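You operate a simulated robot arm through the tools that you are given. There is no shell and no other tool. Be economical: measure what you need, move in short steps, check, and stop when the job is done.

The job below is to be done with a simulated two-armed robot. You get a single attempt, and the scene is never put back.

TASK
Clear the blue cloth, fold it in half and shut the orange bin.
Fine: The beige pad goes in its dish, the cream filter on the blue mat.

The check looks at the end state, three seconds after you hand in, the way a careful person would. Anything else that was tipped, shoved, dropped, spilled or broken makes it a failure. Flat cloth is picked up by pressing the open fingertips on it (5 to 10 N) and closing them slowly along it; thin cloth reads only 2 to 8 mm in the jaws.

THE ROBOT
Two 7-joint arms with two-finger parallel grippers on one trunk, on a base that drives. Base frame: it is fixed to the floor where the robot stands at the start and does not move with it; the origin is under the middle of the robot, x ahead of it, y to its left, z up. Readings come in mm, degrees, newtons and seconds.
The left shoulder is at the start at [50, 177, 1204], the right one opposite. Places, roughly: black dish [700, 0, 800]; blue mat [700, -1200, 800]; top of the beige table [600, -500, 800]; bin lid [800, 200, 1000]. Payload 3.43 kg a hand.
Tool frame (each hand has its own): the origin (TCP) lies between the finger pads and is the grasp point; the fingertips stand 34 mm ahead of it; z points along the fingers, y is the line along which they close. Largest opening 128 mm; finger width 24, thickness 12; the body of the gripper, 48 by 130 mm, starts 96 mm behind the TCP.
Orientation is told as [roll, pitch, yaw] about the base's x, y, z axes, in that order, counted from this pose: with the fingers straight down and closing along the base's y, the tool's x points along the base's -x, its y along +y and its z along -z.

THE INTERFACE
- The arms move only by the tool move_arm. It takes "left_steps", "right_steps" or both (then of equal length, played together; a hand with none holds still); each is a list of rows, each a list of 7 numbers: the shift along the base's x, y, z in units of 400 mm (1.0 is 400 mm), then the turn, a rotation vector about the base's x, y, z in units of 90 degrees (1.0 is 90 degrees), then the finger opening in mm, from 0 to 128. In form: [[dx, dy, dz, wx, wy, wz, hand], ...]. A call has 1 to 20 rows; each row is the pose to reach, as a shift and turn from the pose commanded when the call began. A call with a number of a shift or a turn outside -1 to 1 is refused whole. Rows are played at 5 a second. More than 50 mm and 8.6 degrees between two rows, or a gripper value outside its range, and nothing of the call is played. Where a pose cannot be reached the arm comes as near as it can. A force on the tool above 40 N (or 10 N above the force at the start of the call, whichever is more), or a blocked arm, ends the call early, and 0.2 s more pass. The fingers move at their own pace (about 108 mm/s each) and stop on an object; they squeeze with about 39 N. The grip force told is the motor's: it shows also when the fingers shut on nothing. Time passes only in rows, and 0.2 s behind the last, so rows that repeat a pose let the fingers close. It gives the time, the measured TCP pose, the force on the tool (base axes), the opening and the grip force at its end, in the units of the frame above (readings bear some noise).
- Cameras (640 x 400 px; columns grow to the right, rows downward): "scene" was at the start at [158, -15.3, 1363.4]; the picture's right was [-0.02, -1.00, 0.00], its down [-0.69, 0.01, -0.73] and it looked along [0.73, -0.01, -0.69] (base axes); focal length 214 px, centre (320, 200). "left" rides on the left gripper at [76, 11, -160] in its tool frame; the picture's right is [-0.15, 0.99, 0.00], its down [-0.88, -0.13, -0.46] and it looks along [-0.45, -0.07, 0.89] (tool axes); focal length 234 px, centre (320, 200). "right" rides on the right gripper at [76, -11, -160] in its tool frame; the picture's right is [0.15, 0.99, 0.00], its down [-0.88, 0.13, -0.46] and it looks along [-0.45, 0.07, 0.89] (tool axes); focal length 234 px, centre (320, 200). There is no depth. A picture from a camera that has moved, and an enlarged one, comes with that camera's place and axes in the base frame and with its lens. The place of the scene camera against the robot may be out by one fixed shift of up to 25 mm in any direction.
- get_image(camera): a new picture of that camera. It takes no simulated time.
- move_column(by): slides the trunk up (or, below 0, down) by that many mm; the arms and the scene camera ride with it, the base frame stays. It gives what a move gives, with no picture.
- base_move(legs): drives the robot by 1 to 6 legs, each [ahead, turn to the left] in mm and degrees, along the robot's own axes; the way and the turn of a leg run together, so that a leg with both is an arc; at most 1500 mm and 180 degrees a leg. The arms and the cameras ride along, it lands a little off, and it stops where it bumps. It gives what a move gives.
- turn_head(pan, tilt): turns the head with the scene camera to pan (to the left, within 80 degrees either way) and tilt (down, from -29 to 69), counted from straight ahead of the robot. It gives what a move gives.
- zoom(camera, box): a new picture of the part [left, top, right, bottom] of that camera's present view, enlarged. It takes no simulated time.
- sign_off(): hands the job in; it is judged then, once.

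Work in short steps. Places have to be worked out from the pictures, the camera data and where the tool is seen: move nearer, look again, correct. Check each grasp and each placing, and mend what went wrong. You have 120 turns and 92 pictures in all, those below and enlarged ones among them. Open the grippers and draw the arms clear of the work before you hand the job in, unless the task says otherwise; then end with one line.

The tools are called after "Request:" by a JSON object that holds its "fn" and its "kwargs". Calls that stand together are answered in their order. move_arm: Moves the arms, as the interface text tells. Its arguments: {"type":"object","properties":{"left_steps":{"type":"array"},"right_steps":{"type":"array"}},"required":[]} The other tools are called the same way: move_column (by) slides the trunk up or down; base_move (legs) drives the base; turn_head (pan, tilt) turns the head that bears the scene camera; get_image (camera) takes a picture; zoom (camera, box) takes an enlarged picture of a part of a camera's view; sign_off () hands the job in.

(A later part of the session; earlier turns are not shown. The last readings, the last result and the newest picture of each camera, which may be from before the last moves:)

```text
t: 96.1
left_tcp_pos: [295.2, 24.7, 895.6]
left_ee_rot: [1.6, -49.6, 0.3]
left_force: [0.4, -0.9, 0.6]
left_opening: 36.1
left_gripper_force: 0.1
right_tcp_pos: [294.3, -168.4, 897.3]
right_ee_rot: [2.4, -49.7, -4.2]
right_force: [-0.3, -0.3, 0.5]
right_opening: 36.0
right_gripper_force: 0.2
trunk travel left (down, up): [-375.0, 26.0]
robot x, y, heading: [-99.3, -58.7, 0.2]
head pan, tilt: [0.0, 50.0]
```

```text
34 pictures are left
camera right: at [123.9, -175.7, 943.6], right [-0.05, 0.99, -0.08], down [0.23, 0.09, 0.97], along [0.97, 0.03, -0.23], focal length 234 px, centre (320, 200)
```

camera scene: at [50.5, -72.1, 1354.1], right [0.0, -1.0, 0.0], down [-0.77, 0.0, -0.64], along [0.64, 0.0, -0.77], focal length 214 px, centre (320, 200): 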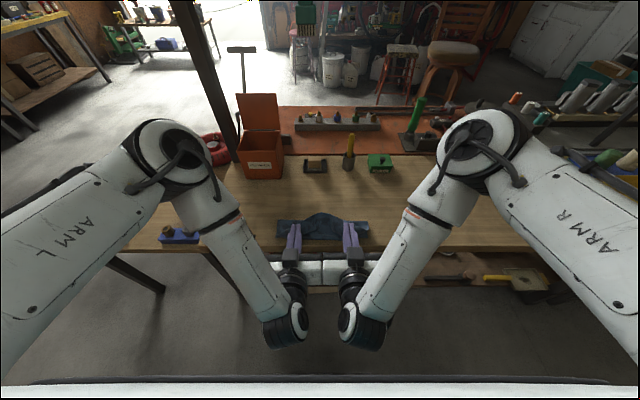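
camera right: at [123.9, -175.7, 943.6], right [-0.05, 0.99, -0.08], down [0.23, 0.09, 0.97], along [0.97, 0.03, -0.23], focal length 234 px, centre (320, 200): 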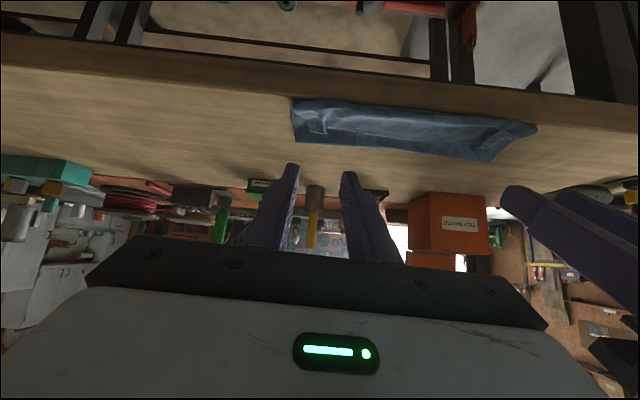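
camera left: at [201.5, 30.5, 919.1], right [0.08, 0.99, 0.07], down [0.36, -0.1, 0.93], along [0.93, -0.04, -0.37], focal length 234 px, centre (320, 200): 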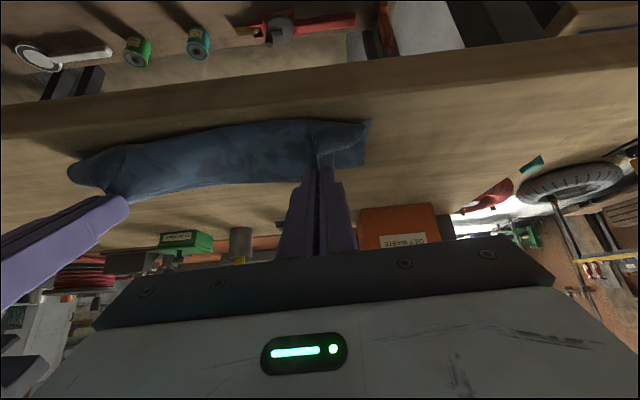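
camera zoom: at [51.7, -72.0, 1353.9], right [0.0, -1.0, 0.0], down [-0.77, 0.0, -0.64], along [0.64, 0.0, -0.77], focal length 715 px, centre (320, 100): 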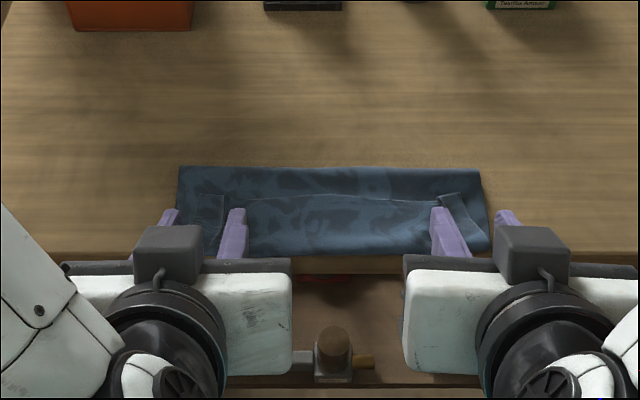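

A line appears across the top layer, possibly the rim turned back. I'll raise the hands to vertical and look from above.

Request:
{"fn": "move_arm", "kwargs": {"left_steps": [[0.0, 0.03, 0.08, 0, 0.09, 0, 40], [0.0, 0.06, 0.16, 0, 0.18, 0, 40], [0.03, 0.09, 0.24, 0, 0.27, 0, 40], [0.06, 0.12, 0.32, 0, 0.36, 0, 40], [0.09, 0.15, 0.4, 0, 0.45, 0, 40], [0.12, 0.18, 0.46, 0, 0.54, 0, 40], [0.12, 0.18, 0.46, 0, 0.54, 0, 40]], "right_steps": [[0.0, -0.03, 0.08, 0, 0.09, 0, 40], [0.0, -0.06, 0.16, 0, 0.18, 0, 40], [0.03, -0.09, 0.24, 0, 0.27, 0, 40], [0.06, -0.12, 0.32, 0, 0.36, 0, 40], [0.09, -0.15, 0.4, 0, 0.45, 0, 40], [0.12, -0.18, 0.46, 0, 0.54, 0, 40], [0.12, -0.18, 0.46, 0, 0.54, 0, 40]]}}

Request:
{"fn": "zoom", "kwargs": {"camera": "scene", "box": [256, 190, 384, 270]}}

Request:
{"fn": "get_image", "kwargs": {"camera": "left"}}

```text
t: 97.7
left_tcp_pos: [345.6, 97.2, 1080.9]
left_ee_rot: [1.8, -1.0, 0.2]
left_force: [0.0, -0.4, 0.5]
left_opening: 39.9
left_gripper_force: 0.1
right_tcp_pos: [342.4, -243.1, 1083.3]
right_ee_rot: [-0.6, -1.0, -2.7]
right_force: [0.2, 0.6, 0.6]
right_opening: 40.0
right_gripper_force: 0.1
trunk travel left (down, up): [-375.0, 26.0]
robot x, y, heading: [-98.4, -57.7, 0.2]
head pan, tilt: [0.0, 50.0]
```

```text
5.00 times, centred on (320, 230) of scene
camera zoom: at [50.8, -72.1, 1354.1], right [0.0, -1.0, 0.0], down [-0.77, 0.0, -0.64], along [0.64, 0.0, -0.77], focal length 1072 px, centre (320, 50)
```

zoom: 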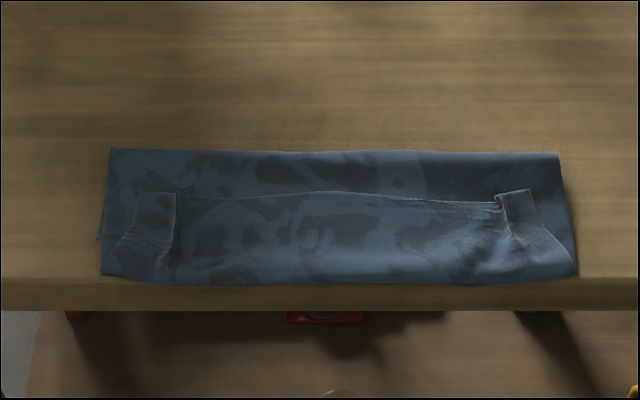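

```text
32 pictures are left
camera left: at [265.8, 102.4, 1239.2], right [0.14, 0.99, 0.03], down [0.87, -0.14, 0.47], along [0.47, -0.04, -0.88], focal length 234 px, centre (320, 200)
```

left: 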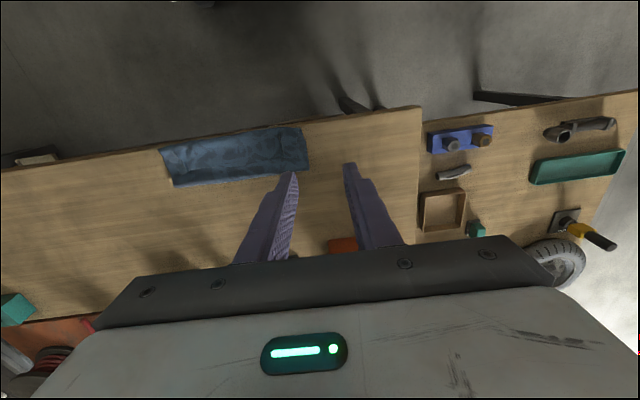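

The rim got turned back about 55 mm, so the top layer needs re-laying: its edge now lies at x≈399 and the fold at x≈432. I'll bring the hands back over that edge to regrasp it.

Request:
{"fn": "move_arm", "kwargs": {"left_steps": [[0.027, -0.036, -0.1, -0.004, 0.011, 0, 30], [0.054, -0.072, -0.2, -0.008, 0.011, 0, 30], [0.081, -0.108, -0.3, -0.012, 0.011, 0, 30], [0.108, -0.144, -0.4, -0.016, 0.011, 0, 30], [0.135, -0.18, -0.5, -0.02, 0.011, 0, 30], [0.135, -0.18, -0.5, -0.02, 0.011, 0, 30]], "right_steps": [[0.029, 0.039, -0.1, 0.002, 0.011, 0.006, 30], [0.058, 0.078, -0.2, 0.004, 0.011, 0.012, 30], [0.087, 0.117, -0.3, 0.006, 0.011, 0.018, 30], [0.116, 0.156, -0.4, 0.007, 0.011, 0.024, 30], [0.145, 0.195, -0.5, 0.007, 0.011, 0.03, 30], [0.145, 0.195, -0.5, 0.007, 0.011, 0.03, 30]]}}

Request:
{"fn": "zoom", "kwargs": {"camera": "left", "box": [200, 60, 440, 210]}}

Request:
{"fn": "zoom", "kwargs": {"camera": "right", "box": [200, 60, 440, 210]}}

```text
t: 99.1
left_tcp_pos: [399.0, 26.3, 880.8]
left_ee_rot: [0.0, 0.0, 0.2]
left_force: [-0.4, -0.9, -0.1]
left_opening: 30.0
left_gripper_force: 0.1
right_tcp_pos: [400.8, -165.2, 883.1]
right_ee_rot: [-0.1, -0.1, 0.1]
right_force: [0.2, 0.2, 0.2]
right_opening: 30.2
right_gripper_force: 0.0
trunk travel left (down, up): [-375.0, 26.0]
robot x, y, heading: [-100.6, -58.7, 0.1]
head pan, tilt: [0.0, 50.0]
```

```text
2.67 times, centred on (320, 135) of left
camera zoom: at [322.4, 35.9, 1039.4], right [0.14, 0.99, 0.0], down [0.88, -0.13, 0.46], along [0.45, -0.07, -0.89], focal length 624 px, centre (320, 373)
```

zoom: 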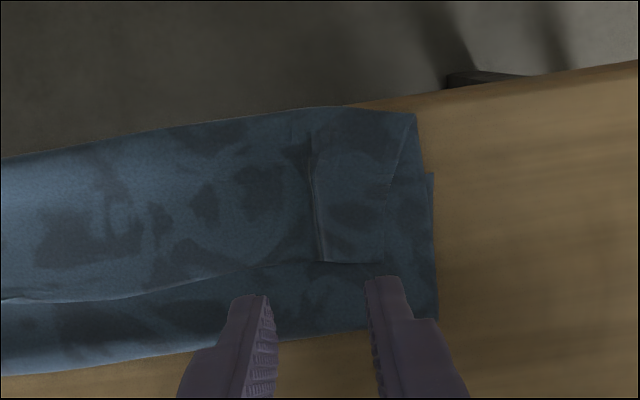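

```text
2.67 times, centred on (320, 135) of right
camera zoom: at [324.9, -176.2, 1042.7], right [-0.15, 0.99, 0.0], down [0.88, 0.13, 0.46], along [0.45, 0.07, -0.89], focal length 624 px, centre (320, 373)
```

zoom: 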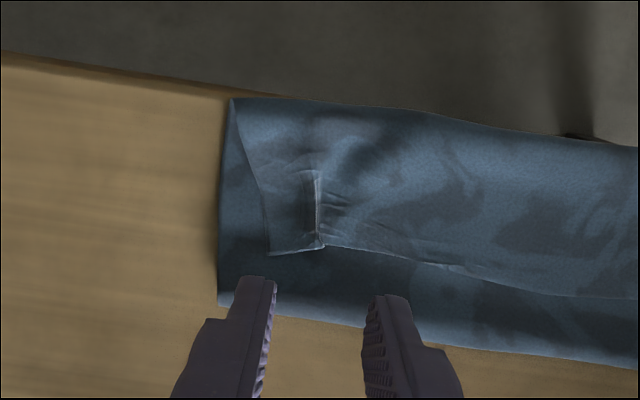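

The flap's edge is at x≈400 with corners at y≈50 and y≈-185. I'll set 20 mm openings centred at y=27 and -162 and descend to near contact.

Request:
{"fn": "move_arm", "kwargs": {"left_steps": [[0, 0.002, -0.06, 0, 0, 0, 20], [0, 0.002, -0.12, 0, 0, 0, 20], [0, 0.002, -0.14, 0, 0, 0, 20], [0, 0.002, -0.14, 0, 0, 0, 20]], "right_steps": [[-0.007, 0.008, -0.06, 0, 0, 0, 20], [-0.007, 0.008, -0.12, 0, 0, 0, 20], [-0.007, 0.008, -0.145, 0, 0, 0, 20], [-0.007, 0.008, -0.145, 0, 0, 0, 20]]}}

Request:
{"fn": "move_arm", "kwargs": {"left_steps": [[0, 0, -0.003, 0, 0, 0, 20], [0, 0, -0.006, 0, 0, 0, 20], [0, 0, -0.009, 0, 0, 0, 20], [0, 0, -0.009, 0, 0, 0, 20]], "right_steps": [[0, 0, -0.003, 0, 0, 0, 20], [0, 0, -0.006, 0, 0, 0, 20], [0, 0, -0.009, 0, 0, 0, 20], [0, 0, -0.009, 0, 0, 0, 20]]}}

```text
t: 100.1
left_tcp_pos: [396.4, 25.5, 824.0]
left_ee_rot: [0.1, -0.1, 0.2]
left_force: [-0.1, -0.1, 0.1]
left_opening: 20.2
left_gripper_force: 0.1
right_tcp_pos: [398.1, -161.7, 823.6]
right_ee_rot: [-0.2, -0.1, 0.0]
right_force: [-0.3, 0.3, 0.2]
right_opening: 20.0
right_gripper_force: 0.2
trunk travel left (down, up): [-375.0, 26.0]
robot x, y, heading: [-99.3, -59.1, -0.0]
head pan, tilt: [0.0, 50.0]
```

```text
t: 101.1
left_tcp_pos: [398.7, 26.3, 821.7]
left_ee_rot: [0.0, -0.1, 0.1]
left_force: [0.1, -0.2, 0.1]
left_opening: 20.1
left_gripper_force: 0.0
right_tcp_pos: [400.1, -161.3, 819.9]
right_ee_rot: [0.0, -0.1, 0.0]
right_force: [0.5, 0.8, -0.5]
right_opening: 19.8
right_gripper_force: 0.0
trunk travel left (down, up): [-375.0, 26.0]
robot x, y, heading: [-104.2, -57.8, 0.5]
head pan, tilt: [0.0, 50.0]
```

No contact yet, so I'll go 3 mm further.

Request:
{"fn": "move_arm", "kwargs": {"left_steps": [[0, 0, -0.003, 0, 0, 0, 20], [0, 0, -0.006, 0, 0, 0, 20], [0, 0, -0.008, 0, 0, 0, 20], [0, 0, -0.008, 0, 0, 0, 20]], "right_steps": [[0, 0, -0.003, 0, 0, 0, 20], [0, 0, -0.006, 0, 0, 0, 20], [0, 0, -0.008, 0, 0, 0, 20], [0, 0, -0.008, 0, 0, 0, 20]]}}

Request:
{"fn": "zoom", "kwargs": {"camera": "left", "box": [220, 80, 420, 205]}}

Request:
{"fn": "zoom", "kwargs": {"camera": "right", "box": [220, 80, 420, 205]}}

```text
t: 102.1
left_tcp_pos: [398.9, 26.6, 817.7]
left_ee_rot: [0.0, -0.2, 0.2]
left_force: [-0.7, -0.8, -0.5]
left_opening: 20.2
left_gripper_force: 0.0
right_tcp_pos: [398.3, -160.4, 818.0]
right_ee_rot: [-0.1, -0.1, -0.1]
right_force: [1.0, -0.4, 0.4]
right_opening: 19.5
right_gripper_force: 0.0
trunk travel left (down, up): [-375.0, 26.0]
robot x, y, heading: [-99.5, -59.7, 0.1]
head pan, tilt: [0.0, 50.0]
```

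```text
3.20 times, centred on (320, 142) of left
camera zoom: at [322.8, 36.2, 976.7], right [0.14, 0.99, 0.0], down [0.88, -0.13, 0.46], along [0.45, -0.07, -0.89], focal length 749 px, centre (320, 384)
```

zoom: 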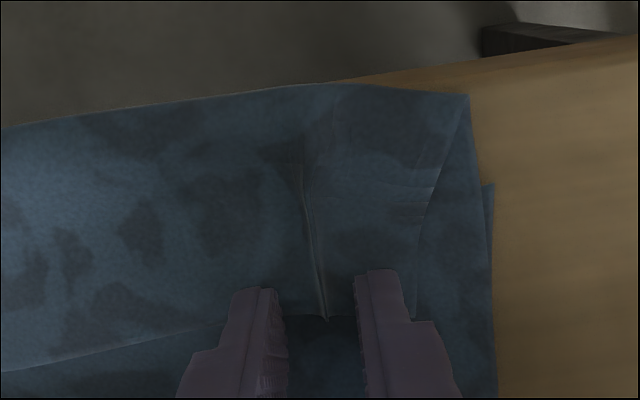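

```text
3.20 times, centred on (320, 142) of right
camera zoom: at [322.6, -172.6, 977.0], right [-0.15, 0.99, 0.0], down [0.88, 0.13, 0.46], along [0.45, 0.07, -0.89], focal length 749 px, centre (320, 384)
```

zoom: 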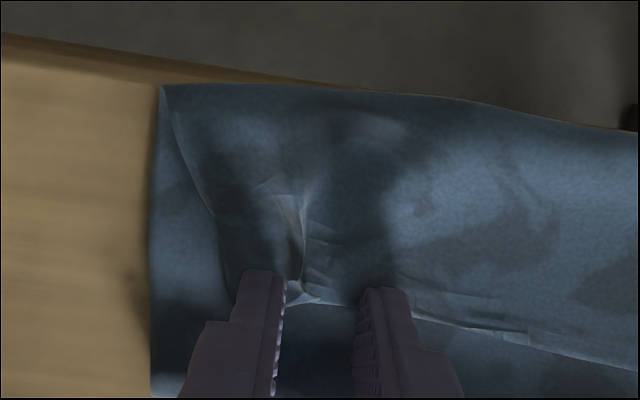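

Overlap is about 12 mm on the left and 8 mm on the right. I'll shift the right hand 4 mm inward and press gently.

Request:
{"fn": "move_arm", "kwargs": {"left_steps": [[0, 0, -0.003, 0, 0, 0, 20], [0, 0, -0.006, 0, 0, 0, 20], [0, 0, -0.006, 0, 0, 0, 20]], "right_steps": [[-0.01, 0, -0.001, 0, 0, 0, 20], [-0.01, 0, -0.005, 0, 0, 0, 20], [-0.01, 0, -0.005, 0, 0, 0, 20]]}}

```text
t: 102.9
left_tcp_pos: [398.3, 25.7, 816.4]
left_ee_rot: [0.0, -0.1, 0.2]
left_force: [0.7, 0.7, 6.9]
left_opening: 19.7
left_gripper_force: 0.1
right_tcp_pos: [394.5, -161.6, 816.2]
right_ee_rot: [-0.1, -0.2, 0.1]
right_force: [0.3, -1.1, 3.8]
right_opening: 20.1
right_gripper_force: 0.0
trunk travel left (down, up): [-375.0, 26.0]
robot x, y, heading: [-97.8, -56.1, -0.2]
head pan, tilt: [0.0, 50.0]
```

Contact is 6.9 N and 3.8 N. I'll close slowly, then lift 20 mm.

Request:
{"fn": "move_arm", "kwargs": {"left_steps": [[0, 0, 0, 0, 0, 0, 18], [0, 0, 0, 0, 0, 0, 16], [0, 0, 0, 0, 0, 0, 14], [0, 0, 0, 0, 0, 0, 12], [0, 0, 0, 0, 0, 0, 10], [0, 0, 0, 0, 0, 0, 8], [0, 0, 0, 0, 0, 0, 6], [0, 0, 0, 0, 0, 0, 4], [0, 0, 0, 0, 0, 0, 2], [0, 0, 0, 0, 0, 0, 0], [0, 0, 0, 0, 0, 0, 0], [0, 0, 0, 0, 0, 0, 0], [0, -0.005, 0.01, 0, 0, 0, 0], [0, -0.01, 0.03, 0, 0, 0, 0], [0, -0.01, 0.06, 0, 0, 0, 0], [0, -0.01, 0.06, 0, 0, 0, 0]], "right_steps": [[0, 0, -0.001, 0, 0, 0, 18], [0, 0, -0.001, 0, 0, 0, 16], [0, 0, -0.001, 0, 0, 0, 14], [0, 0, -0.001, 0, 0, 0, 12], [0, 0, -0.001, 0, 0, 0, 10], [0, 0, -0.001, 0, 0, 0, 8], [0, 0, -0.001, 0, 0, 0, 6], [0, 0, -0.001, 0, 0, 0, 4], [0, 0, -0.001, 0, 0, 0, 2], [0, 0, -0.001, 0, 0, 0, 0], [0, 0, -0.001, 0, 0, 0, 0], [0, 0, -0.001, 0, 0, 0, 0], [0, 0.005, 0.01, 0, 0, 0, 0], [0, 0.01, 0.03, 0, 0, 0, 0], [0, 0.01, 0.06, 0, 0, 0, 0], [0, 0.01, 0.06, 0, 0, 0, 0]]}}

Request:
{"fn": "get_image", "kwargs": {"camera": "left"}}

Request:
{"fn": "get_image", "kwargs": {"camera": "right"}}

```text
t: 106.3
left_tcp_pos: [398.6, 21.7, 838.8]
left_ee_rot: [0.0, 0.1, 0.3]
left_force: [-1.3, -0.1, 0.1]
left_opening: 1.6
left_gripper_force: 36.7
right_tcp_pos: [394.8, -157.5, 838.9]
right_ee_rot: [-0.1, -0.2, 0.1]
right_force: [0.4, 0.4, -0.7]
right_opening: 2.0
right_gripper_force: 36.8
trunk travel left (down, up): [-375.0, 26.0]
robot x, y, heading: [-101.1, -58.7, 0.2]
head pan, tilt: [0.0, 50.0]
```

```text
27 pictures are left
camera left: at [323.1, 31.8, 997.8], right [0.14, 0.99, 0.0], down [0.88, -0.13, 0.46], along [0.45, -0.06, -0.89], focal length 234 px, centre (320, 200)
```

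left: 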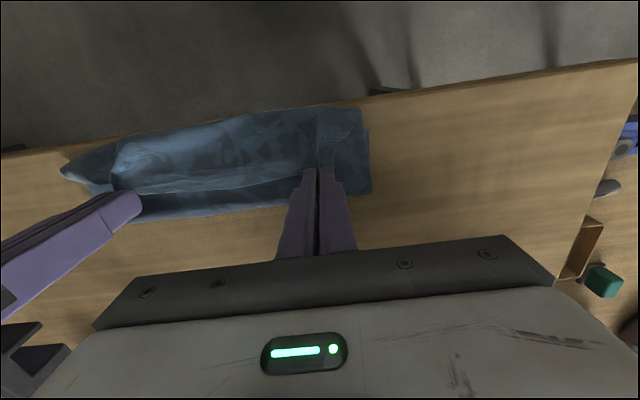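

```text
26 pictures are left
camera right: at [318.5, -168.7, 998.5], right [-0.15, 0.99, 0.0], down [0.88, 0.13, 0.46], along [0.45, 0.07, -0.89], focal length 234 px, centre (320, 200)
```

right: 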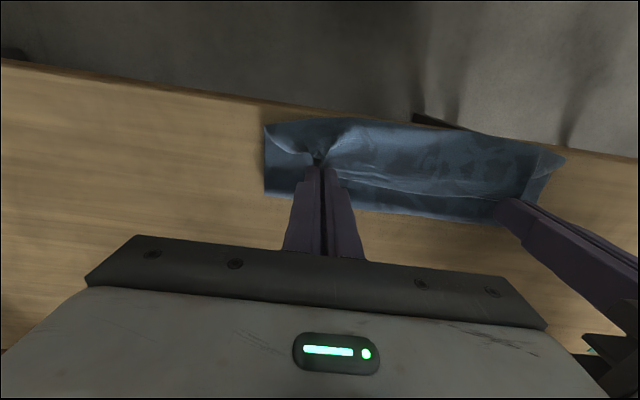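

Both jaws hold only the flap's edge. I'll lift it above the intended fold line at x≈470, then tilt the fingers forward about 70° in place, with the arms well extended this time.

Request:
{"fn": "move_arm", "kwargs": {"left_steps": [[0.025, 0, 0.075, 0, 0, 0, 0], [0.0625, 0, 0.155, 0, 0, 0, 0], [0.12, 0, 0.18, 0, 0, 0, 0], [0.1785, 0, 0.183, 0, 0, 0, 0], [0.167, 0, 0.182, 0, -0.089, 0, 0], [0.155, 0, 0.18, 0, -0.178, 0, 0], [0.144, 0, 0.176, 0, -0.267, 0, 0], [0.1335, 0, 0.17, 0, -0.356, 0, 0], [0.124, 0, 0.163, 0, -0.444, 0, 0], [0.115, 0, 0.155, 0, -0.533, 0, 0], [0.108, 0, 0.1455, 0, -0.622, 0, 0], [0.102, 0, 0.135, 0, -0.711, 0, 0], [0.0985, 0, 0.127, 0, -0.778, 0, 0], [0.0985, 0, 0.127, 0, -0.778, 0, 0]], "right_steps": [[0.025, 0, 0.075, 0, 0, 0, 0], [0.0625, 0, 0.155, 0, 0, 0, 0], [0.12, 0, 0.18, 0, 0, 0, 0], [0.1785, 0, 0.183, 0, 0, 0, 0], [0.167, 0, 0.182, 0, -0.089, 0, 0], [0.155, 0, 0.18, 0, -0.178, 0, 0], [0.144, 0, 0.176, 0, -0.267, 0, 0], [0.1335, 0, 0.17, 0, -0.356, 0, 0], [0.124, 0, 0.163, 0, -0.444, 0, 0], [0.115, 0, 0.155, 0, -0.533, 0, 0], [0.108, 0, 0.1455, 0, -0.622, 0, 0], [0.102, 0, 0.135, 0, -0.711, 0, 0], [0.0985, 0, 0.127, 0, -0.778, 0, 0], [0.0985, 0, 0.127, 0, -0.778, 0, 0]]}}

Request:
{"fn": "zoom", "kwargs": {"camera": "scene", "box": [240, 150, 400, 270]}}

```text
t: 109.3
left_tcp_pos: [437.1, 9.4, 897.8]
left_ee_rot: [-0.1, -70.1, 0.5]
left_force: [-0.4, -0.3, 0.0]
left_opening: 1.5
left_gripper_force: 36.4
left hand out of reach, approached as far as the arm can: row 13, 14
right_tcp_pos: [433.8, -135.9, 905.5]
right_ee_rot: [-0.5, -69.8, -0.1]
right_force: [0.7, 0.8, 0.7]
right_opening: 1.9
right_gripper_force: 36.5
right hand out of reach, approached as far as the arm can: row 13, 14
trunk travel left (down, up): [-375.0, 26.0]
robot x, y, heading: [-96.6, -60.0, -0.2]
head pan, tilt: [0.0, 50.0]
```

```text
3.33 times, centred on (320, 210) of scene
camera zoom: at [51.5, -72.4, 1354.0], right [0.0, -1.0, 0.0], down [-0.77, 0.0, -0.64], along [0.64, 0.0, -0.77], focal length 715 px, centre (320, 167)
```

zoom: 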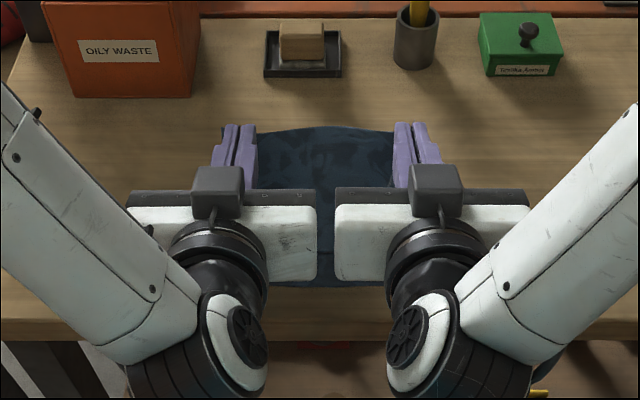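

Reach limits the tilt to about 64°. I'll back the tilt off to 63° and restore the hands' y; after that the trunk and base will do the lowering and carrying, so the arm pose stays feasible.

Request:
{"fn": "move_arm", "kwargs": {"left_steps": [[0.002, 0.015, 0, 0, 0.04, 0, 0], [0.004, 0.031, 0, 0, 0.078, 0, 0], [0.004, 0.031, 0, 0, 0.078, 0, 0]], "right_steps": [[0.006, -0.027, -0.009, 0, 0.04, 0, 0], [0.012, -0.054, -0.018, 0, 0.078, 0, 0], [0.012, -0.054, -0.018, 0, 0.078, 0, 0]]}}

```text
t: 110.1
left_tcp_pos: [437.3, 22.7, 898.3]
left_ee_rot: [-0.4, -63.0, 0.4]
left_force: [0.0, 0.5, 0.4]
left_opening: 1.4
left_gripper_force: 36.4
right_tcp_pos: [436.3, -157.1, 898.2]
right_ee_rot: [0.0, -63.1, 0.0]
right_force: [-0.3, -0.5, -0.1]
right_opening: 1.9
right_gripper_force: 36.9
trunk travel left (down, up): [-375.0, 26.0]
robot x, y, heading: [-104.6, -59.0, -0.1]
head pan, tilt: [0.0, 50.0]
```

The hands are placed with tips at about (467, 883). I'll alternate small trunk drops and base retreats to follow the folding arc.

Request:
{"fn": "move_column", "kwargs": {"by": -23}}

Request:
{"fn": "base_move", "kwargs": {"legs": [[-30, 0]]}}

Request:
{"fn": "move_column", "kwargs": {"by": -22}}

Request:
{"fn": "base_move", "kwargs": {"legs": [[-32, 0]]}}

Request:
{"fn": "move_column", "kwargs": {"by": -22}}

Request:
{"fn": "zoom", "kwargs": {"camera": "scene", "box": [240, 150, 400, 270]}}

```text
t: 110.8
left_tcp_pos: [439.0, 20.7, 874.4]
left_ee_rot: [-0.3, -63.0, 0.5]
left_force: [0.5, 0.7, 0.5]
left_opening: 1.8
left_gripper_force: 36.2
right_tcp_pos: [436.6, -156.5, 874.2]
right_ee_rot: [0.0, -63.0, 0.1]
right_force: [-0.2, -0.7, -0.3]
right_opening: 2.0
right_gripper_force: 36.9
trunk travel left (down, up): [-352.0, 49.0]
robot x, y, heading: [-99.3, -59.8, 0.0]
head pan, tilt: [0.0, 50.0]
```

```text
t: 111.6
left_tcp_pos: [407.6, 21.5, 875.2]
left_ee_rot: [-0.3, -63.1, 0.5]
left_force: [0.6, 0.7, 0.2]
left_opening: 1.7
left_gripper_force: 36.5
right_tcp_pos: [407.6, -155.8, 875.9]
right_ee_rot: [-0.1, -63.0, 0.0]
right_force: [0.7, 0.4, -0.4]
right_opening: 2.0
right_gripper_force: 36.6
trunk travel left (down, up): [-352.0, 49.0]
robot x, y, heading: [-127.8, -58.3, -0.1]
head pan, tilt: [0.0, 50.0]
```

```text
t: 112.3
left_tcp_pos: [408.9, 21.8, 852.6]
left_ee_rot: [-0.4, -63.1, 0.4]
left_force: [-1.0, 0.1, -0.3]
left_opening: 1.3
left_gripper_force: 36.3
right_tcp_pos: [408.2, -155.7, 851.8]
right_ee_rot: [-0.1, -63.1, 0.0]
right_force: [-0.3, -0.4, 1.2]
right_opening: 2.1
right_gripper_force: 36.4
trunk travel left (down, up): [-330.0, 71.0]
robot x, y, heading: [-128.7, -57.2, 0.1]
head pan, tilt: [0.0, 50.0]
```

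```text
t: 113.1
left_tcp_pos: [377.5, 21.9, 853.6]
left_ee_rot: [-0.4, -63.1, 0.4]
left_force: [-0.4, -0.9, 0.7]
left_opening: 1.4
left_gripper_force: 36.0
right_tcp_pos: [376.1, -157.7, 852.2]
right_ee_rot: [-0.1, -63.1, 0.0]
right_force: [0.2, -0.3, 0.1]
right_opening: 2.0
right_gripper_force: 36.8
trunk travel left (down, up): [-330.0, 71.0]
robot x, y, heading: [-161.8, -58.3, -0.3]
head pan, tilt: [0.0, 50.0]
```

```text
t: 113.8
left_tcp_pos: [377.3, 21.8, 830.8]
left_ee_rot: [-0.4, -63.0, 0.3]
left_force: [-0.2, 0.3, 0.6]
left_opening: 1.7
left_gripper_force: 37.0
right_tcp_pos: [376.3, -156.2, 830.3]
right_ee_rot: [-0.1, -63.1, 0.0]
right_force: [0.3, -0.1, 0.4]
right_opening: 2.1
right_gripper_force: 36.7
trunk travel left (down, up): [-308.0, 93.0]
robot x, y, heading: [-159.9, -56.1, 0.1]
head pan, tilt: [0.0, 50.0]
```

```text
3.33 times, centred on (320, 210) of scene
camera zoom: at [-10.0, -72.0, 1287.0], right [0.0, -1.0, 0.0], down [-0.77, 0.0, -0.64], along [0.64, 0.0, -0.77], focal length 715 px, centre (320, 167)
```

zoom: 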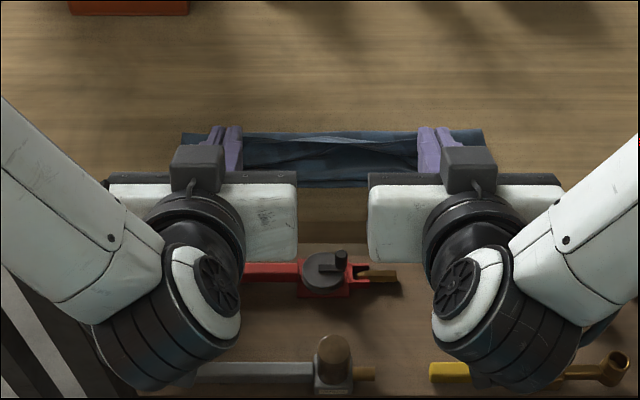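

I'll check the sheet's state from a hand camera before lowering further.

Request:
{"fn": "get_image", "kwargs": {"camera": "left"}}

```text
23 pictures are left
camera left: at [201.3, 32.0, 835.3], right [0.06, 0.99, 0.13], down [-0.01, -0.13, 0.99], along [1.0, -0.07, 0.0], focal length 234 px, centre (320, 200)
```

left: 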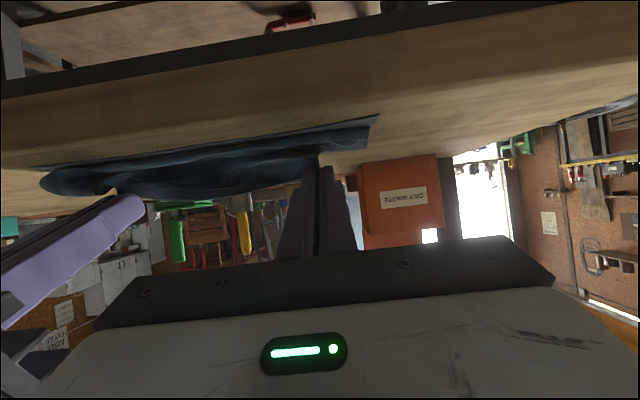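

The crease stayed at x≈435 because slack remained, so I'll unroll the sheet forward to the far side and refold with the proper arc. The arm pose stays unchanged; trunk and base do the moving.

Request:
{"fn": "move_column", "kwargs": {"by": 45}}

Request:
{"fn": "base_move", "kwargs": {"legs": [[110, 0]]}}

Request:
{"fn": "move_column", "kwargs": {"by": -35}}

Request:
{"fn": "base_move", "kwargs": {"legs": [[38, 0]]}}

Request:
{"fn": "zoom", "kwargs": {"camera": "scene", "box": [240, 140, 400, 260]}}

```text
t: 114.7
left_tcp_pos: [379.0, 22.1, 875.5]
left_ee_rot: [-0.4, -63.0, 0.4]
left_force: [-0.5, -0.1, 0.1]
left_opening: 1.7
left_gripper_force: 36.7
right_tcp_pos: [377.4, -154.9, 875.0]
right_ee_rot: [0.0, -63.1, 0.0]
right_force: [0.1, 0.3, -0.6]
right_opening: 1.9
right_gripper_force: 36.6
trunk travel left (down, up): [-353.0, 48.0]
robot x, y, heading: [-157.1, -58.4, 0.1]
head pan, tilt: [0.0, 50.0]
```

```text
t: 115.9
left_tcp_pos: [489.3, 20.9, 874.4]
left_ee_rot: [-0.4, -63.0, 0.4]
left_force: [0.5, 0.4, 1.1]
left_opening: 1.4
left_gripper_force: 36.0
right_tcp_pos: [487.7, -157.2, 875.3]
right_ee_rot: [-0.2, -63.0, 0.0]
right_force: [0.4, 0.0, -0.4]
right_opening: 2.0
right_gripper_force: 36.5
trunk travel left (down, up): [-353.0, 48.0]
robot x, y, heading: [-53.7, -58.5, 0.2]
head pan, tilt: [0.0, 50.0]
```

```text
t: 116.7
left_tcp_pos: [487.5, 21.2, 841.1]
left_ee_rot: [-0.4, -63.1, 0.4]
left_force: [-0.3, -0.4, 0.0]
left_opening: 2.0
left_gripper_force: 37.0
right_tcp_pos: [486.7, -154.9, 840.1]
right_ee_rot: [-0.2, -63.1, 0.0]
right_force: [0.5, -0.6, 0.4]
right_opening: 2.0
right_gripper_force: 36.6
trunk travel left (down, up): [-318.0, 83.0]
robot x, y, heading: [-52.0, -55.4, 0.1]
head pan, tilt: [0.0, 50.0]
```

```text
t: 117.5
left_tcp_pos: [526.3, 20.9, 840.6]
left_ee_rot: [-0.4, -62.9, 0.5]
left_force: [-0.2, 1.2, -0.2]
left_opening: 1.6
left_gripper_force: 36.1
right_tcp_pos: [524.5, -157.6, 840.5]
right_ee_rot: [-0.2, -62.9, -0.2]
right_force: [0.1, 0.2, -0.4]
right_opening: 1.8
right_gripper_force: 36.6
trunk travel left (down, up): [-318.0, 83.0]
robot x, y, heading: [-14.5, -58.1, 0.1]
head pan, tilt: [0.0, 50.0]
```

```text
3.33 times, centred on (320, 200) of scene
camera zoom: at [139.5, -72.2, 1296.8], right [0.0, -1.0, 0.0], down [-0.77, 0.0, -0.64], along [0.64, 0.0, -0.77], focal length 715 px, centre (320, 200)
```

zoom: 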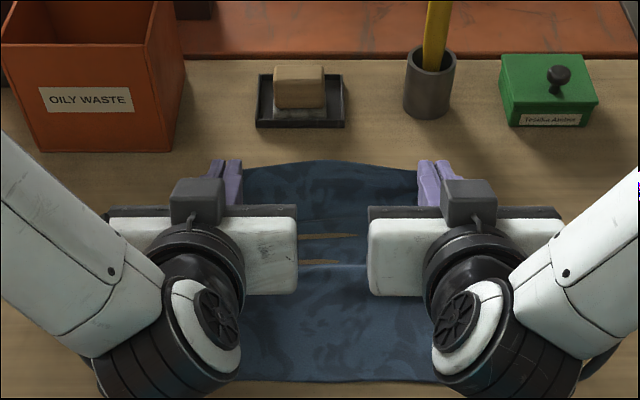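

The sheet is unrolled with the tips at (556, 825). Now I'll refold along an arc of about 95 mm around x≈472.

Request:
{"fn": "base_move", "kwargs": {"legs": [[-25, 0]]}}

Request:
{"fn": "move_column", "kwargs": {"by": 42}}

Request:
{"fn": "base_move", "kwargs": {"legs": [[-60, 0]]}}

Request:
{"fn": "base_move", "kwargs": {"legs": [[-34, 0]]}}

Request:
{"fn": "move_column", "kwargs": {"by": -13}}

Request:
{"fn": "base_move", "kwargs": {"legs": [[-28, 0]]}}

Request:
{"fn": "move_column", "kwargs": {"by": -25}}

Request:
{"fn": "zoom", "kwargs": {"camera": "scene", "box": [240, 150, 400, 270]}}

```text
t: 118.3
left_tcp_pos: [501.5, 21.1, 840.8]
left_ee_rot: [-0.4, -63.2, 0.5]
left_force: [0.9, -0.4, 0.9]
left_opening: 1.4
left_gripper_force: 37.0
right_tcp_pos: [499.3, -156.0, 840.6]
right_ee_rot: [-0.1, -63.2, 0.0]
right_force: [-0.4, 0.2, 0.0]
right_opening: 2.1
right_gripper_force: 36.4
trunk travel left (down, up): [-318.0, 83.0]
robot x, y, heading: [-38.2, -62.5, 0.1]
head pan, tilt: [0.0, 50.0]
```

```text
t: 119.2
left_tcp_pos: [500.4, 22.2, 882.7]
left_ee_rot: [-0.4, -63.1, 0.4]
left_force: [-0.1, 0.9, 0.8]
left_opening: 1.5
left_gripper_force: 36.4
right_tcp_pos: [498.7, -157.0, 882.3]
right_ee_rot: [0.0, -63.1, 0.0]
right_force: [-0.2, -0.6, 1.1]
right_opening: 1.9
right_gripper_force: 36.7
trunk travel left (down, up): [-360.0, 41.0]
robot x, y, heading: [-35.4, -55.9, 0.0]
head pan, tilt: [0.0, 50.0]
```

```text
t: 120.2
left_tcp_pos: [440.7, 21.5, 883.5]
left_ee_rot: [-0.3, -63.2, 0.4]
left_force: [0.1, 0.3, 0.5]
left_opening: 1.6
left_gripper_force: 36.5
right_tcp_pos: [441.2, -157.1, 883.4]
right_ee_rot: [0.0, -63.1, -0.1]
right_force: [-0.6, 0.5, 0.1]
right_opening: 2.1
right_gripper_force: 36.9
trunk travel left (down, up): [-360.0, 41.0]
robot x, y, heading: [-95.4, -58.7, -0.1]
head pan, tilt: [0.0, 50.0]
```

```text
t: 121.0
left_tcp_pos: [408.8, 21.3, 884.5]
left_ee_rot: [-0.4, -63.1, 0.5]
left_force: [-1.0, -0.8, 0.7]
left_opening: 1.5
left_gripper_force: 36.1
right_tcp_pos: [407.3, -156.5, 882.2]
right_ee_rot: [-0.1, -63.1, -0.1]
right_force: [-0.8, -0.5, -0.5]
right_opening: 2.1
right_gripper_force: 36.5
trunk travel left (down, up): [-360.0, 41.0]
robot x, y, heading: [-125.4, -57.2, -0.2]
head pan, tilt: [0.0, 50.0]
```

```text
t: 121.6
left_tcp_pos: [408.0, 21.3, 869.1]
left_ee_rot: [-0.3, -63.1, 0.4]
left_force: [0.3, -0.6, -0.2]
left_opening: 1.3
left_gripper_force: 36.6
right_tcp_pos: [407.1, -156.6, 869.6]
right_ee_rot: [-0.1, -63.1, -0.2]
right_force: [-0.1, 0.7, -0.3]
right_opening: 2.3
right_gripper_force: 36.5
trunk travel left (down, up): [-347.0, 54.0]
robot x, y, heading: [-127.9, -60.3, -0.3]
head pan, tilt: [0.0, 50.0]
```

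```text
t: 122.4
left_tcp_pos: [380.6, 21.8, 869.5]
left_ee_rot: [-0.4, -63.1, 0.4]
left_force: [0.8, 0.1, -0.8]
left_opening: 1.7
left_gripper_force: 35.4
right_tcp_pos: [379.5, -157.1, 870.1]
right_ee_rot: [-0.2, -63.1, -0.1]
right_force: [0.8, -0.3, -0.7]
right_opening: 1.9
right_gripper_force: 37.2
trunk travel left (down, up): [-347.0, 54.0]
robot x, y, heading: [-157.6, -56.0, 0.1]
head pan, tilt: [0.0, 50.0]
```

```text
t: 123.1
left_tcp_pos: [381.6, 21.5, 844.6]
left_ee_rot: [-0.4, -63.1, 0.4]
left_force: [-0.3, 0.2, -0.3]
left_opening: 1.5
left_gripper_force: 36.8
right_tcp_pos: [379.6, -155.5, 843.9]
right_ee_rot: [-0.1, -63.0, -0.2]
right_force: [0.9, -0.9, -0.1]
right_opening: 2.1
right_gripper_force: 37.2
trunk travel left (down, up): [-322.0, 79.0]
robot x, y, heading: [-158.8, -56.2, -0.1]
head pan, tilt: [0.0, 50.0]
```

```text
3.33 times, centred on (320, 210) of scene
camera zoom: at [-6.9, -72.1, 1301.0], right [0.0, -1.0, 0.0], down [-0.77, 0.0, -0.64], along [0.64, 0.0, -0.77], focal length 715 px, centre (320, 167)
```

zoom: 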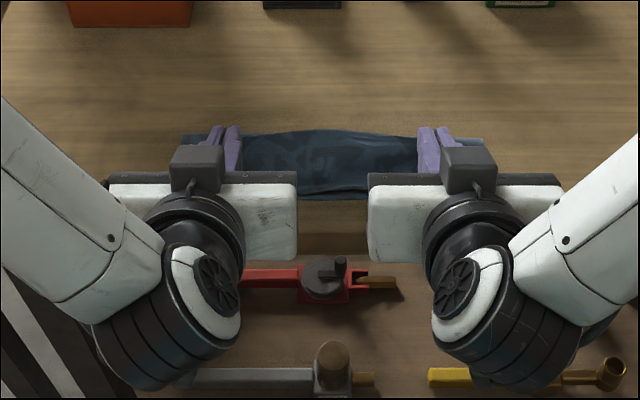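

I'll look at the profile from the left hand camera to see how the loop lies.

Request:
{"fn": "zoom", "kwargs": {"camera": "left", "box": [20, 80, 420, 220]}}

```text
1.60 times, centred on (220, 150) of left
camera zoom: at [204.5, 31.9, 849.3], right [0.07, 0.99, 0.13], down [-0.01, -0.13, 0.99], along [1.0, -0.07, 0.0], focal length 375 px, centre (480, 280)
```

zoom: 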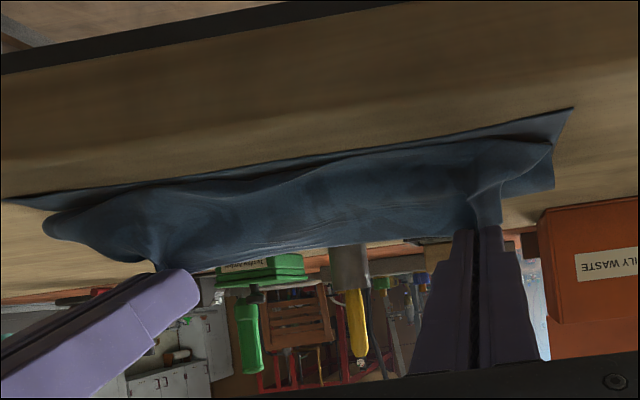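

The sheet drapes in a loose loop over the lower half, with the lower corners at x≈365. I'll continue the arc: back 28 mm, then lower to near contact.

Request:
{"fn": "base_move", "kwargs": {"legs": [[-28, 0]]}}

Request:
{"fn": "move_column", "kwargs": {"by": -30}}

Request:
{"fn": "zoom", "kwargs": {"camera": "scene", "box": [240, 150, 400, 270]}}

Request:
{"fn": "zoom", "kwargs": {"camera": "left", "box": [20, 80, 420, 220]}}

```text
t: 124.0
left_tcp_pos: [352.2, 21.6, 844.3]
left_ee_rot: [-0.4, -63.2, 0.5]
left_force: [0.3, 0.4, 0.4]
left_opening: 1.8
left_gripper_force: 36.4
right_tcp_pos: [350.8, -156.4, 845.5]
right_ee_rot: [-0.1, -63.1, 0.0]
right_force: [0.3, 0.7, 0.7]
right_opening: 1.9
right_gripper_force: 36.4
trunk travel left (down, up): [-322.0, 79.0]
robot x, y, heading: [-186.9, -60.4, -0.1]
head pan, tilt: [0.0, 50.0]
```

```text
t: 124.7
left_tcp_pos: [353.0, 21.5, 814.8]
left_ee_rot: [-0.3, -63.1, 0.4]
left_force: [-0.2, -0.1, 0.6]
left_opening: 1.5
left_gripper_force: 36.3
right_tcp_pos: [351.5, -156.0, 814.9]
right_ee_rot: [-0.2, -63.2, -0.1]
right_force: [0.1, -0.1, -0.1]
right_opening: 1.9
right_gripper_force: 36.8
trunk travel left (down, up): [-292.0, 109.0]
robot x, y, heading: [-182.9, -58.7, -0.3]
head pan, tilt: [0.0, 50.0]
```

```text
3.33 times, centred on (320, 210) of scene
camera zoom: at [-34.6, -72.1, 1271.0], right [0.0, -1.0, 0.0], down [-0.77, 0.0, -0.64], along [0.64, 0.0, -0.77], focal length 715 px, centre (320, 167)
```

zoom: 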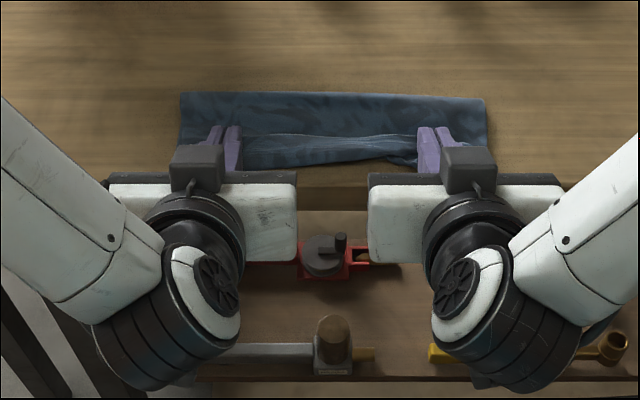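

```text
1.60 times, centred on (220, 150) of left
camera zoom: at [176.8, 31.9, 819.3], right [0.06, 0.99, 0.13], down [-0.01, -0.13, 0.99], along [1.0, -0.07, 0.0], focal length 375 px, centre (480, 280)
```

zoom: 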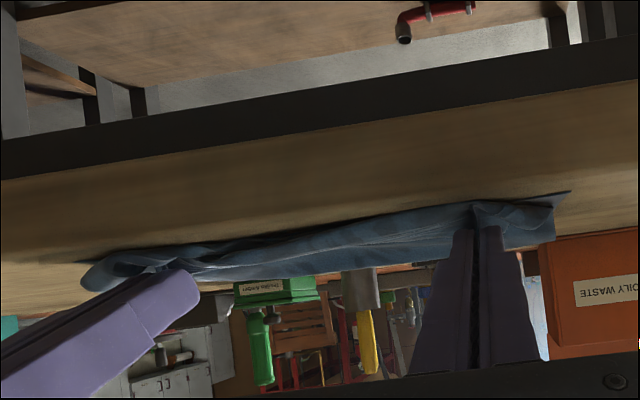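

The fold now lies at x≈458 with a lower half of about 90 mm; it should be about 107. I'll unroll once more and refold on a lower arc, so more of the lower half stays down.

Request:
{"fn": "move_column", "kwargs": {"by": 50}}

Request:
{"fn": "base_move", "kwargs": {"legs": [[110, 0]]}}

Request:
{"fn": "move_column", "kwargs": {"by": -25}}

Request:
{"fn": "base_move", "kwargs": {"legs": [[66, 0]]}}

Request:
{"fn": "base_move", "kwargs": {"legs": [[-20, 0]]}}

Request:
{"fn": "move_column", "kwargs": {"by": 27}}

Request:
{"fn": "base_move", "kwargs": {"legs": [[-55, 0]]}}

Request:
{"fn": "base_move", "kwargs": {"legs": [[-40, 0]]}}

Request:
{"fn": "move_column", "kwargs": {"by": -12}}

Request:
{"fn": "base_move", "kwargs": {"legs": [[-30, 0]]}}

Request:
{"fn": "move_column", "kwargs": {"by": -18}}

Request:
{"fn": "zoom", "kwargs": {"camera": "scene", "box": [240, 150, 400, 270]}}

```text
t: 125.6
left_tcp_pos: [352.9, 21.1, 864.7]
left_ee_rot: [-0.4, -63.1, 0.4]
left_force: [-0.2, 0.6, 0.9]
left_opening: 2.0
left_gripper_force: 36.4
right_tcp_pos: [352.7, -156.6, 865.1]
right_ee_rot: [-0.2, -63.0, -0.1]
right_force: [0.2, 0.7, -0.9]
right_opening: 1.8
right_gripper_force: 36.5
trunk travel left (down, up): [-342.0, 59.0]
robot x, y, heading: [-185.3, -61.1, 0.0]
head pan, tilt: [0.0, 50.0]
```

```text
t: 126.8
left_tcp_pos: [462.8, 21.0, 863.7]
left_ee_rot: [-0.3, -62.9, 0.3]
left_force: [0.5, 0.3, 0.0]
left_opening: 1.5
left_gripper_force: 36.5
right_tcp_pos: [460.2, -156.7, 864.2]
right_ee_rot: [-0.2, -63.0, -0.1]
right_force: [0.2, 0.3, 0.6]
right_opening: 2.1
right_gripper_force: 36.9
trunk travel left (down, up): [-342.0, 59.0]
robot x, y, heading: [-75.6, -59.9, -0.2]
head pan, tilt: [0.0, 50.0]
```

```text
t: 127.5
left_tcp_pos: [461.9, 20.4, 839.8]
left_ee_rot: [-0.3, -63.1, 0.3]
left_force: [-0.7, -0.4, -0.8]
left_opening: 1.6
left_gripper_force: 36.8
right_tcp_pos: [461.2, -156.4, 838.3]
right_ee_rot: [-0.2, -63.1, -0.1]
right_force: [0.1, -1.0, 0.7]
right_opening: 1.7
right_gripper_force: 36.9
trunk travel left (down, up): [-317.0, 84.0]
robot x, y, heading: [-79.1, -61.7, -0.1]
head pan, tilt: [0.0, 50.0]
```

```text
t: 128.5
left_tcp_pos: [528.5, 22.5, 839.2]
left_ee_rot: [-0.2, -63.1, 0.5]
left_force: [0.5, -0.8, 0.3]
left_opening: 1.6
left_gripper_force: 36.6
right_tcp_pos: [527.7, -156.4, 838.9]
right_ee_rot: [-0.1, -63.0, 0.0]
right_force: [0.1, 0.3, -0.1]
right_opening: 1.9
right_gripper_force: 36.8
trunk travel left (down, up): [-317.0, 84.0]
robot x, y, heading: [-11.4, -60.2, -0.1]
head pan, tilt: [0.0, 50.0]
```

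```text
t: 129.3
left_tcp_pos: [507.3, 21.9, 840.7]
left_ee_rot: [-0.3, -63.2, 0.4]
left_force: [-0.3, -0.7, -0.3]
left_opening: 1.5
left_gripper_force: 36.4
right_tcp_pos: [506.6, -156.1, 840.6]
right_ee_rot: [-0.1, -63.1, 0.0]
right_force: [-0.3, 0.6, 0.2]
right_opening: 2.0
right_gripper_force: 37.2
trunk travel left (down, up): [-317.0, 84.0]
robot x, y, heading: [-32.2, -56.5, -0.1]
head pan, tilt: [0.0, 50.0]
```

```text
t: 130.1
left_tcp_pos: [508.5, 21.5, 866.2]
left_ee_rot: [-0.4, -63.0, 0.4]
left_force: [0.5, 0.9, -0.1]
left_opening: 1.2
left_gripper_force: 36.5
right_tcp_pos: [506.6, -156.3, 866.7]
right_ee_rot: [-0.1, -63.0, 0.1]
right_force: [0.5, 0.7, -0.6]
right_opening: 2.1
right_gripper_force: 36.4
trunk travel left (down, up): [-344.0, 57.0]
robot x, y, heading: [-32.4, -59.6, 0.0]
head pan, tilt: [0.0, 50.0]
```

```text
t: 131.0
left_tcp_pos: [452.6, 22.1, 866.9]
left_ee_rot: [-0.3, -63.1, 0.4]
left_force: [0.4, -0.8, 0.5]
left_opening: 1.5
left_gripper_force: 36.3
right_tcp_pos: [451.4, -156.6, 867.6]
right_ee_rot: [-0.1, -63.1, 0.0]
right_force: [0.7, -0.1, 0.4]
right_opening: 2.3
right_gripper_force: 36.7
trunk travel left (down, up): [-344.0, 57.0]
robot x, y, heading: [-89.6, -59.9, -0.2]
head pan, tilt: [0.0, 50.0]
```

```text
t: 131.9
left_tcp_pos: [413.8, 21.1, 866.8]
left_ee_rot: [-0.3, -63.0, 0.3]
left_force: [-0.5, 0.2, -0.9]
left_opening: 1.4
left_gripper_force: 36.1
right_tcp_pos: [411.8, -157.5, 867.8]
right_ee_rot: [-0.1, -63.1, -0.1]
right_force: [-0.3, 0.1, -0.1]
right_opening: 1.7
right_gripper_force: 36.6
trunk travel left (down, up): [-344.0, 57.0]
robot x, y, heading: [-124.9, -55.9, -0.2]
head pan, tilt: [0.0, 50.0]
```

```text
t: 132.5
left_tcp_pos: [413.8, 22.5, 854.4]
left_ee_rot: [-0.3, -63.1, 0.4]
left_force: [0.0, 0.3, 1.1]
left_opening: 1.6
left_gripper_force: 36.0
right_tcp_pos: [413.5, -156.5, 855.1]
right_ee_rot: [-0.1, -63.1, 0.0]
right_force: [-0.1, -0.1, -0.9]
right_opening: 2.0
right_gripper_force: 36.7
trunk travel left (down, up): [-332.0, 69.0]
robot x, y, heading: [-124.0, -56.1, 0.3]
head pan, tilt: [0.0, 50.0]
```

```text
t: 133.3
left_tcp_pos: [384.1, 22.1, 855.9]
left_ee_rot: [-0.3, -63.1, 0.4]
left_force: [-0.7, 0.0, 0.8]
left_opening: 1.4
left_gripper_force: 36.0
right_tcp_pos: [382.0, -156.5, 855.1]
right_ee_rot: [-0.1, -63.2, 0.1]
right_force: [-0.9, 1.3, 0.7]
right_opening: 2.1
right_gripper_force: 36.7
trunk travel left (down, up): [-332.0, 69.0]
robot x, y, heading: [-154.0, -60.5, 0.1]
head pan, tilt: [0.0, 50.0]
```

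```text
t: 134.0
left_tcp_pos: [384.9, 21.9, 837.1]
left_ee_rot: [-0.4, -63.1, 0.4]
left_force: [0.1, 0.1, -0.3]
left_opening: 1.6
left_gripper_force: 36.2
right_tcp_pos: [382.9, -157.0, 836.6]
right_ee_rot: [-0.1, -63.0, -0.1]
right_force: [0.1, -0.8, 0.1]
right_opening: 2.2
right_gripper_force: 35.9
trunk travel left (down, up): [-314.0, 87.0]
robot x, y, heading: [-154.9, -58.5, 0.1]
head pan, tilt: [0.0, 50.0]
```

```text
3.33 times, centred on (320, 210) of scene
camera zoom: at [-3.3, -72.1, 1293.0], right [0.0, -1.0, 0.0], down [-0.77, 0.0, -0.64], along [0.64, 0.0, -0.77], focal length 715 px, centre (320, 167)
```

zoom: 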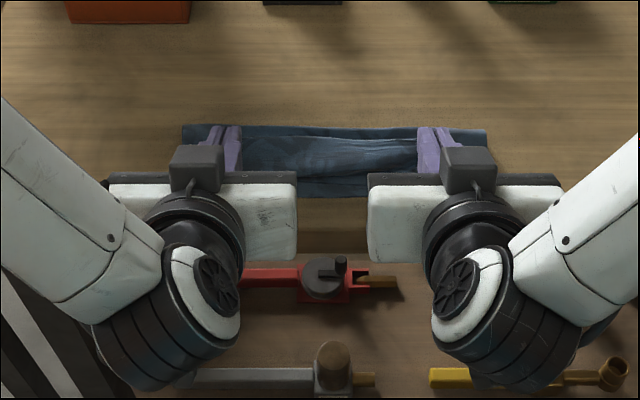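

The fold is further forward now, at about x=465. I'll finish the arc down to near contact.

Request:
{"fn": "base_move", "kwargs": {"legs": [[-24, 0]]}}

Request:
{"fn": "move_column", "kwargs": {"by": -22}}

Request:
{"fn": "zoom", "kwargs": {"camera": "scene", "box": [250, 160, 390, 230]}}

Request:
{"fn": "zoom", "kwargs": {"camera": "left", "box": [20, 80, 420, 220]}}

```text
t: 134.8
left_tcp_pos: [360.8, 21.6, 837.4]
left_ee_rot: [-0.3, -63.1, 0.4]
left_force: [-0.5, 0.0, -0.9]
left_opening: 1.5
left_gripper_force: 36.4
right_tcp_pos: [358.9, -156.1, 837.5]
right_ee_rot: [0.0, -63.1, 0.0]
right_force: [0.1, 0.3, 0.4]
right_opening: 1.8
right_gripper_force: 36.6
trunk travel left (down, up): [-314.0, 87.0]
robot x, y, heading: [-179.4, -59.3, 0.3]
head pan, tilt: [0.0, 50.0]
```

```text
t: 135.4
left_tcp_pos: [360.6, 22.2, 814.5]
left_ee_rot: [-0.3, -63.0, 0.5]
left_force: [-0.1, 0.6, -0.5]
left_opening: 1.5
left_gripper_force: 36.8
right_tcp_pos: [358.9, -155.0, 815.1]
right_ee_rot: [-0.2, -63.1, -0.1]
right_force: [-0.7, -0.3, 0.1]
right_opening: 1.9
right_gripper_force: 37.1
trunk travel left (down, up): [-292.0, 109.0]
robot x, y, heading: [-179.7, -55.4, 0.0]
head pan, tilt: [0.0, 50.0]
```

```text
4.57 times, centred on (320, 195) of scene
camera zoom: at [-27.1, -72.1, 1271.0], right [0.0, -1.0, 0.0], down [-0.77, 0.0, -0.64], along [0.64, 0.0, -0.77], focal length 980 px, centre (320, 223)
```

zoom: 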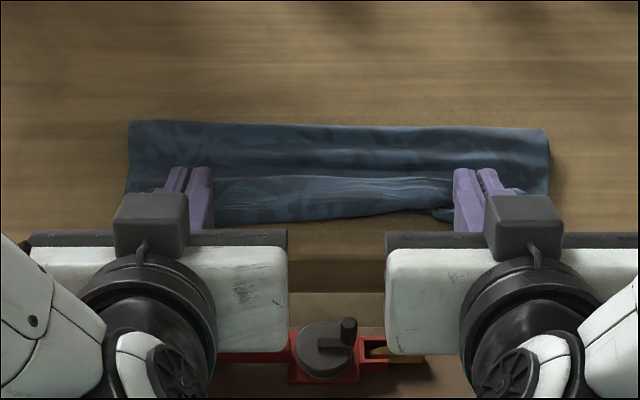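

```text
1.60 times, centred on (220, 150) of left
camera zoom: at [184.3, 32.1, 819.2], right [0.06, 0.99, 0.13], down [-0.01, -0.13, 0.99], along [1.0, -0.06, 0.0], focal length 375 px, centre (480, 280)
```

zoom: 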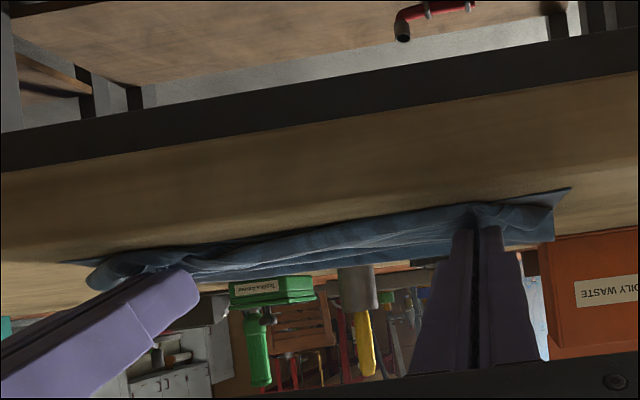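

The fold is at about x=462 with the lower half around 98 mm, close to half. I'll draw the rim 22 mm towards the robot at low height to take up the slack, and lower to light contact.

Request:
{"fn": "move_arm", "kwargs": {"left_steps": [[-0.025, 0, 0, 0, 0, 0, 0], [-0.055, 0, 0, 0, 0, 0, 0], [-0.055, 0, -0.006, 0, 0, 0, 0], [-0.055, 0, -0.009, 0, 0, 0, 0], [-0.055, 0, -0.009, 0, 0, 0, 0]], "right_steps": [[-0.025, 0, 0, 0, 0, 0, 0], [-0.055, 0, 0, 0, 0, 0, 0], [-0.055, 0, -0.006, 0, 0, 0, 0], [-0.055, 0, -0.009, 0, 0, 0, 0], [-0.055, 0, -0.009, 0, 0, 0, 0]]}}

Request:
{"fn": "zoom", "kwargs": {"camera": "scene", "box": [250, 160, 390, 230]}}

```text
t: 136.7
left_tcp_pos: [337.9, 22.0, 811.0]
left_ee_rot: [-0.2, -63.1, 0.5]
left_force: [-0.6, -0.2, 1.1]
left_opening: 1.6
left_gripper_force: 35.9
right_tcp_pos: [337.4, -156.1, 811.5]
right_ee_rot: [-0.1, -63.2, -0.1]
right_force: [-0.2, 0.9, 3.4]
right_opening: 2.0
right_gripper_force: 37.0
trunk travel left (down, up): [-292.0, 109.0]
robot x, y, heading: [-177.1, -56.9, 0.2]
head pan, tilt: [0.0, 50.0]
```

```text
4.57 times, centred on (320, 195) of scene
camera zoom: at [-27.2, -72.1, 1271.1], right [0.0, -1.0, 0.0], down [-0.77, 0.0, -0.64], along [0.64, 0.0, -0.77], focal length 980 px, centre (320, 223)
```

zoom: 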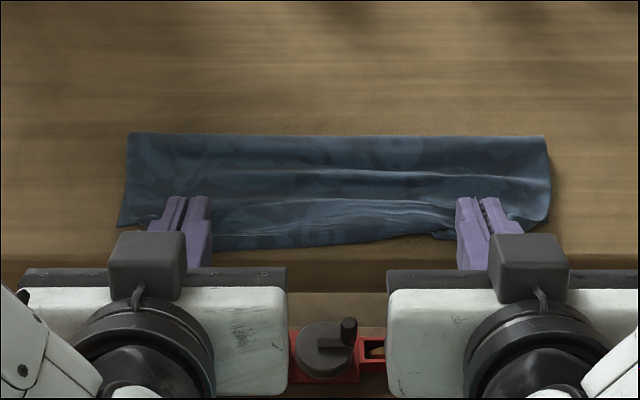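

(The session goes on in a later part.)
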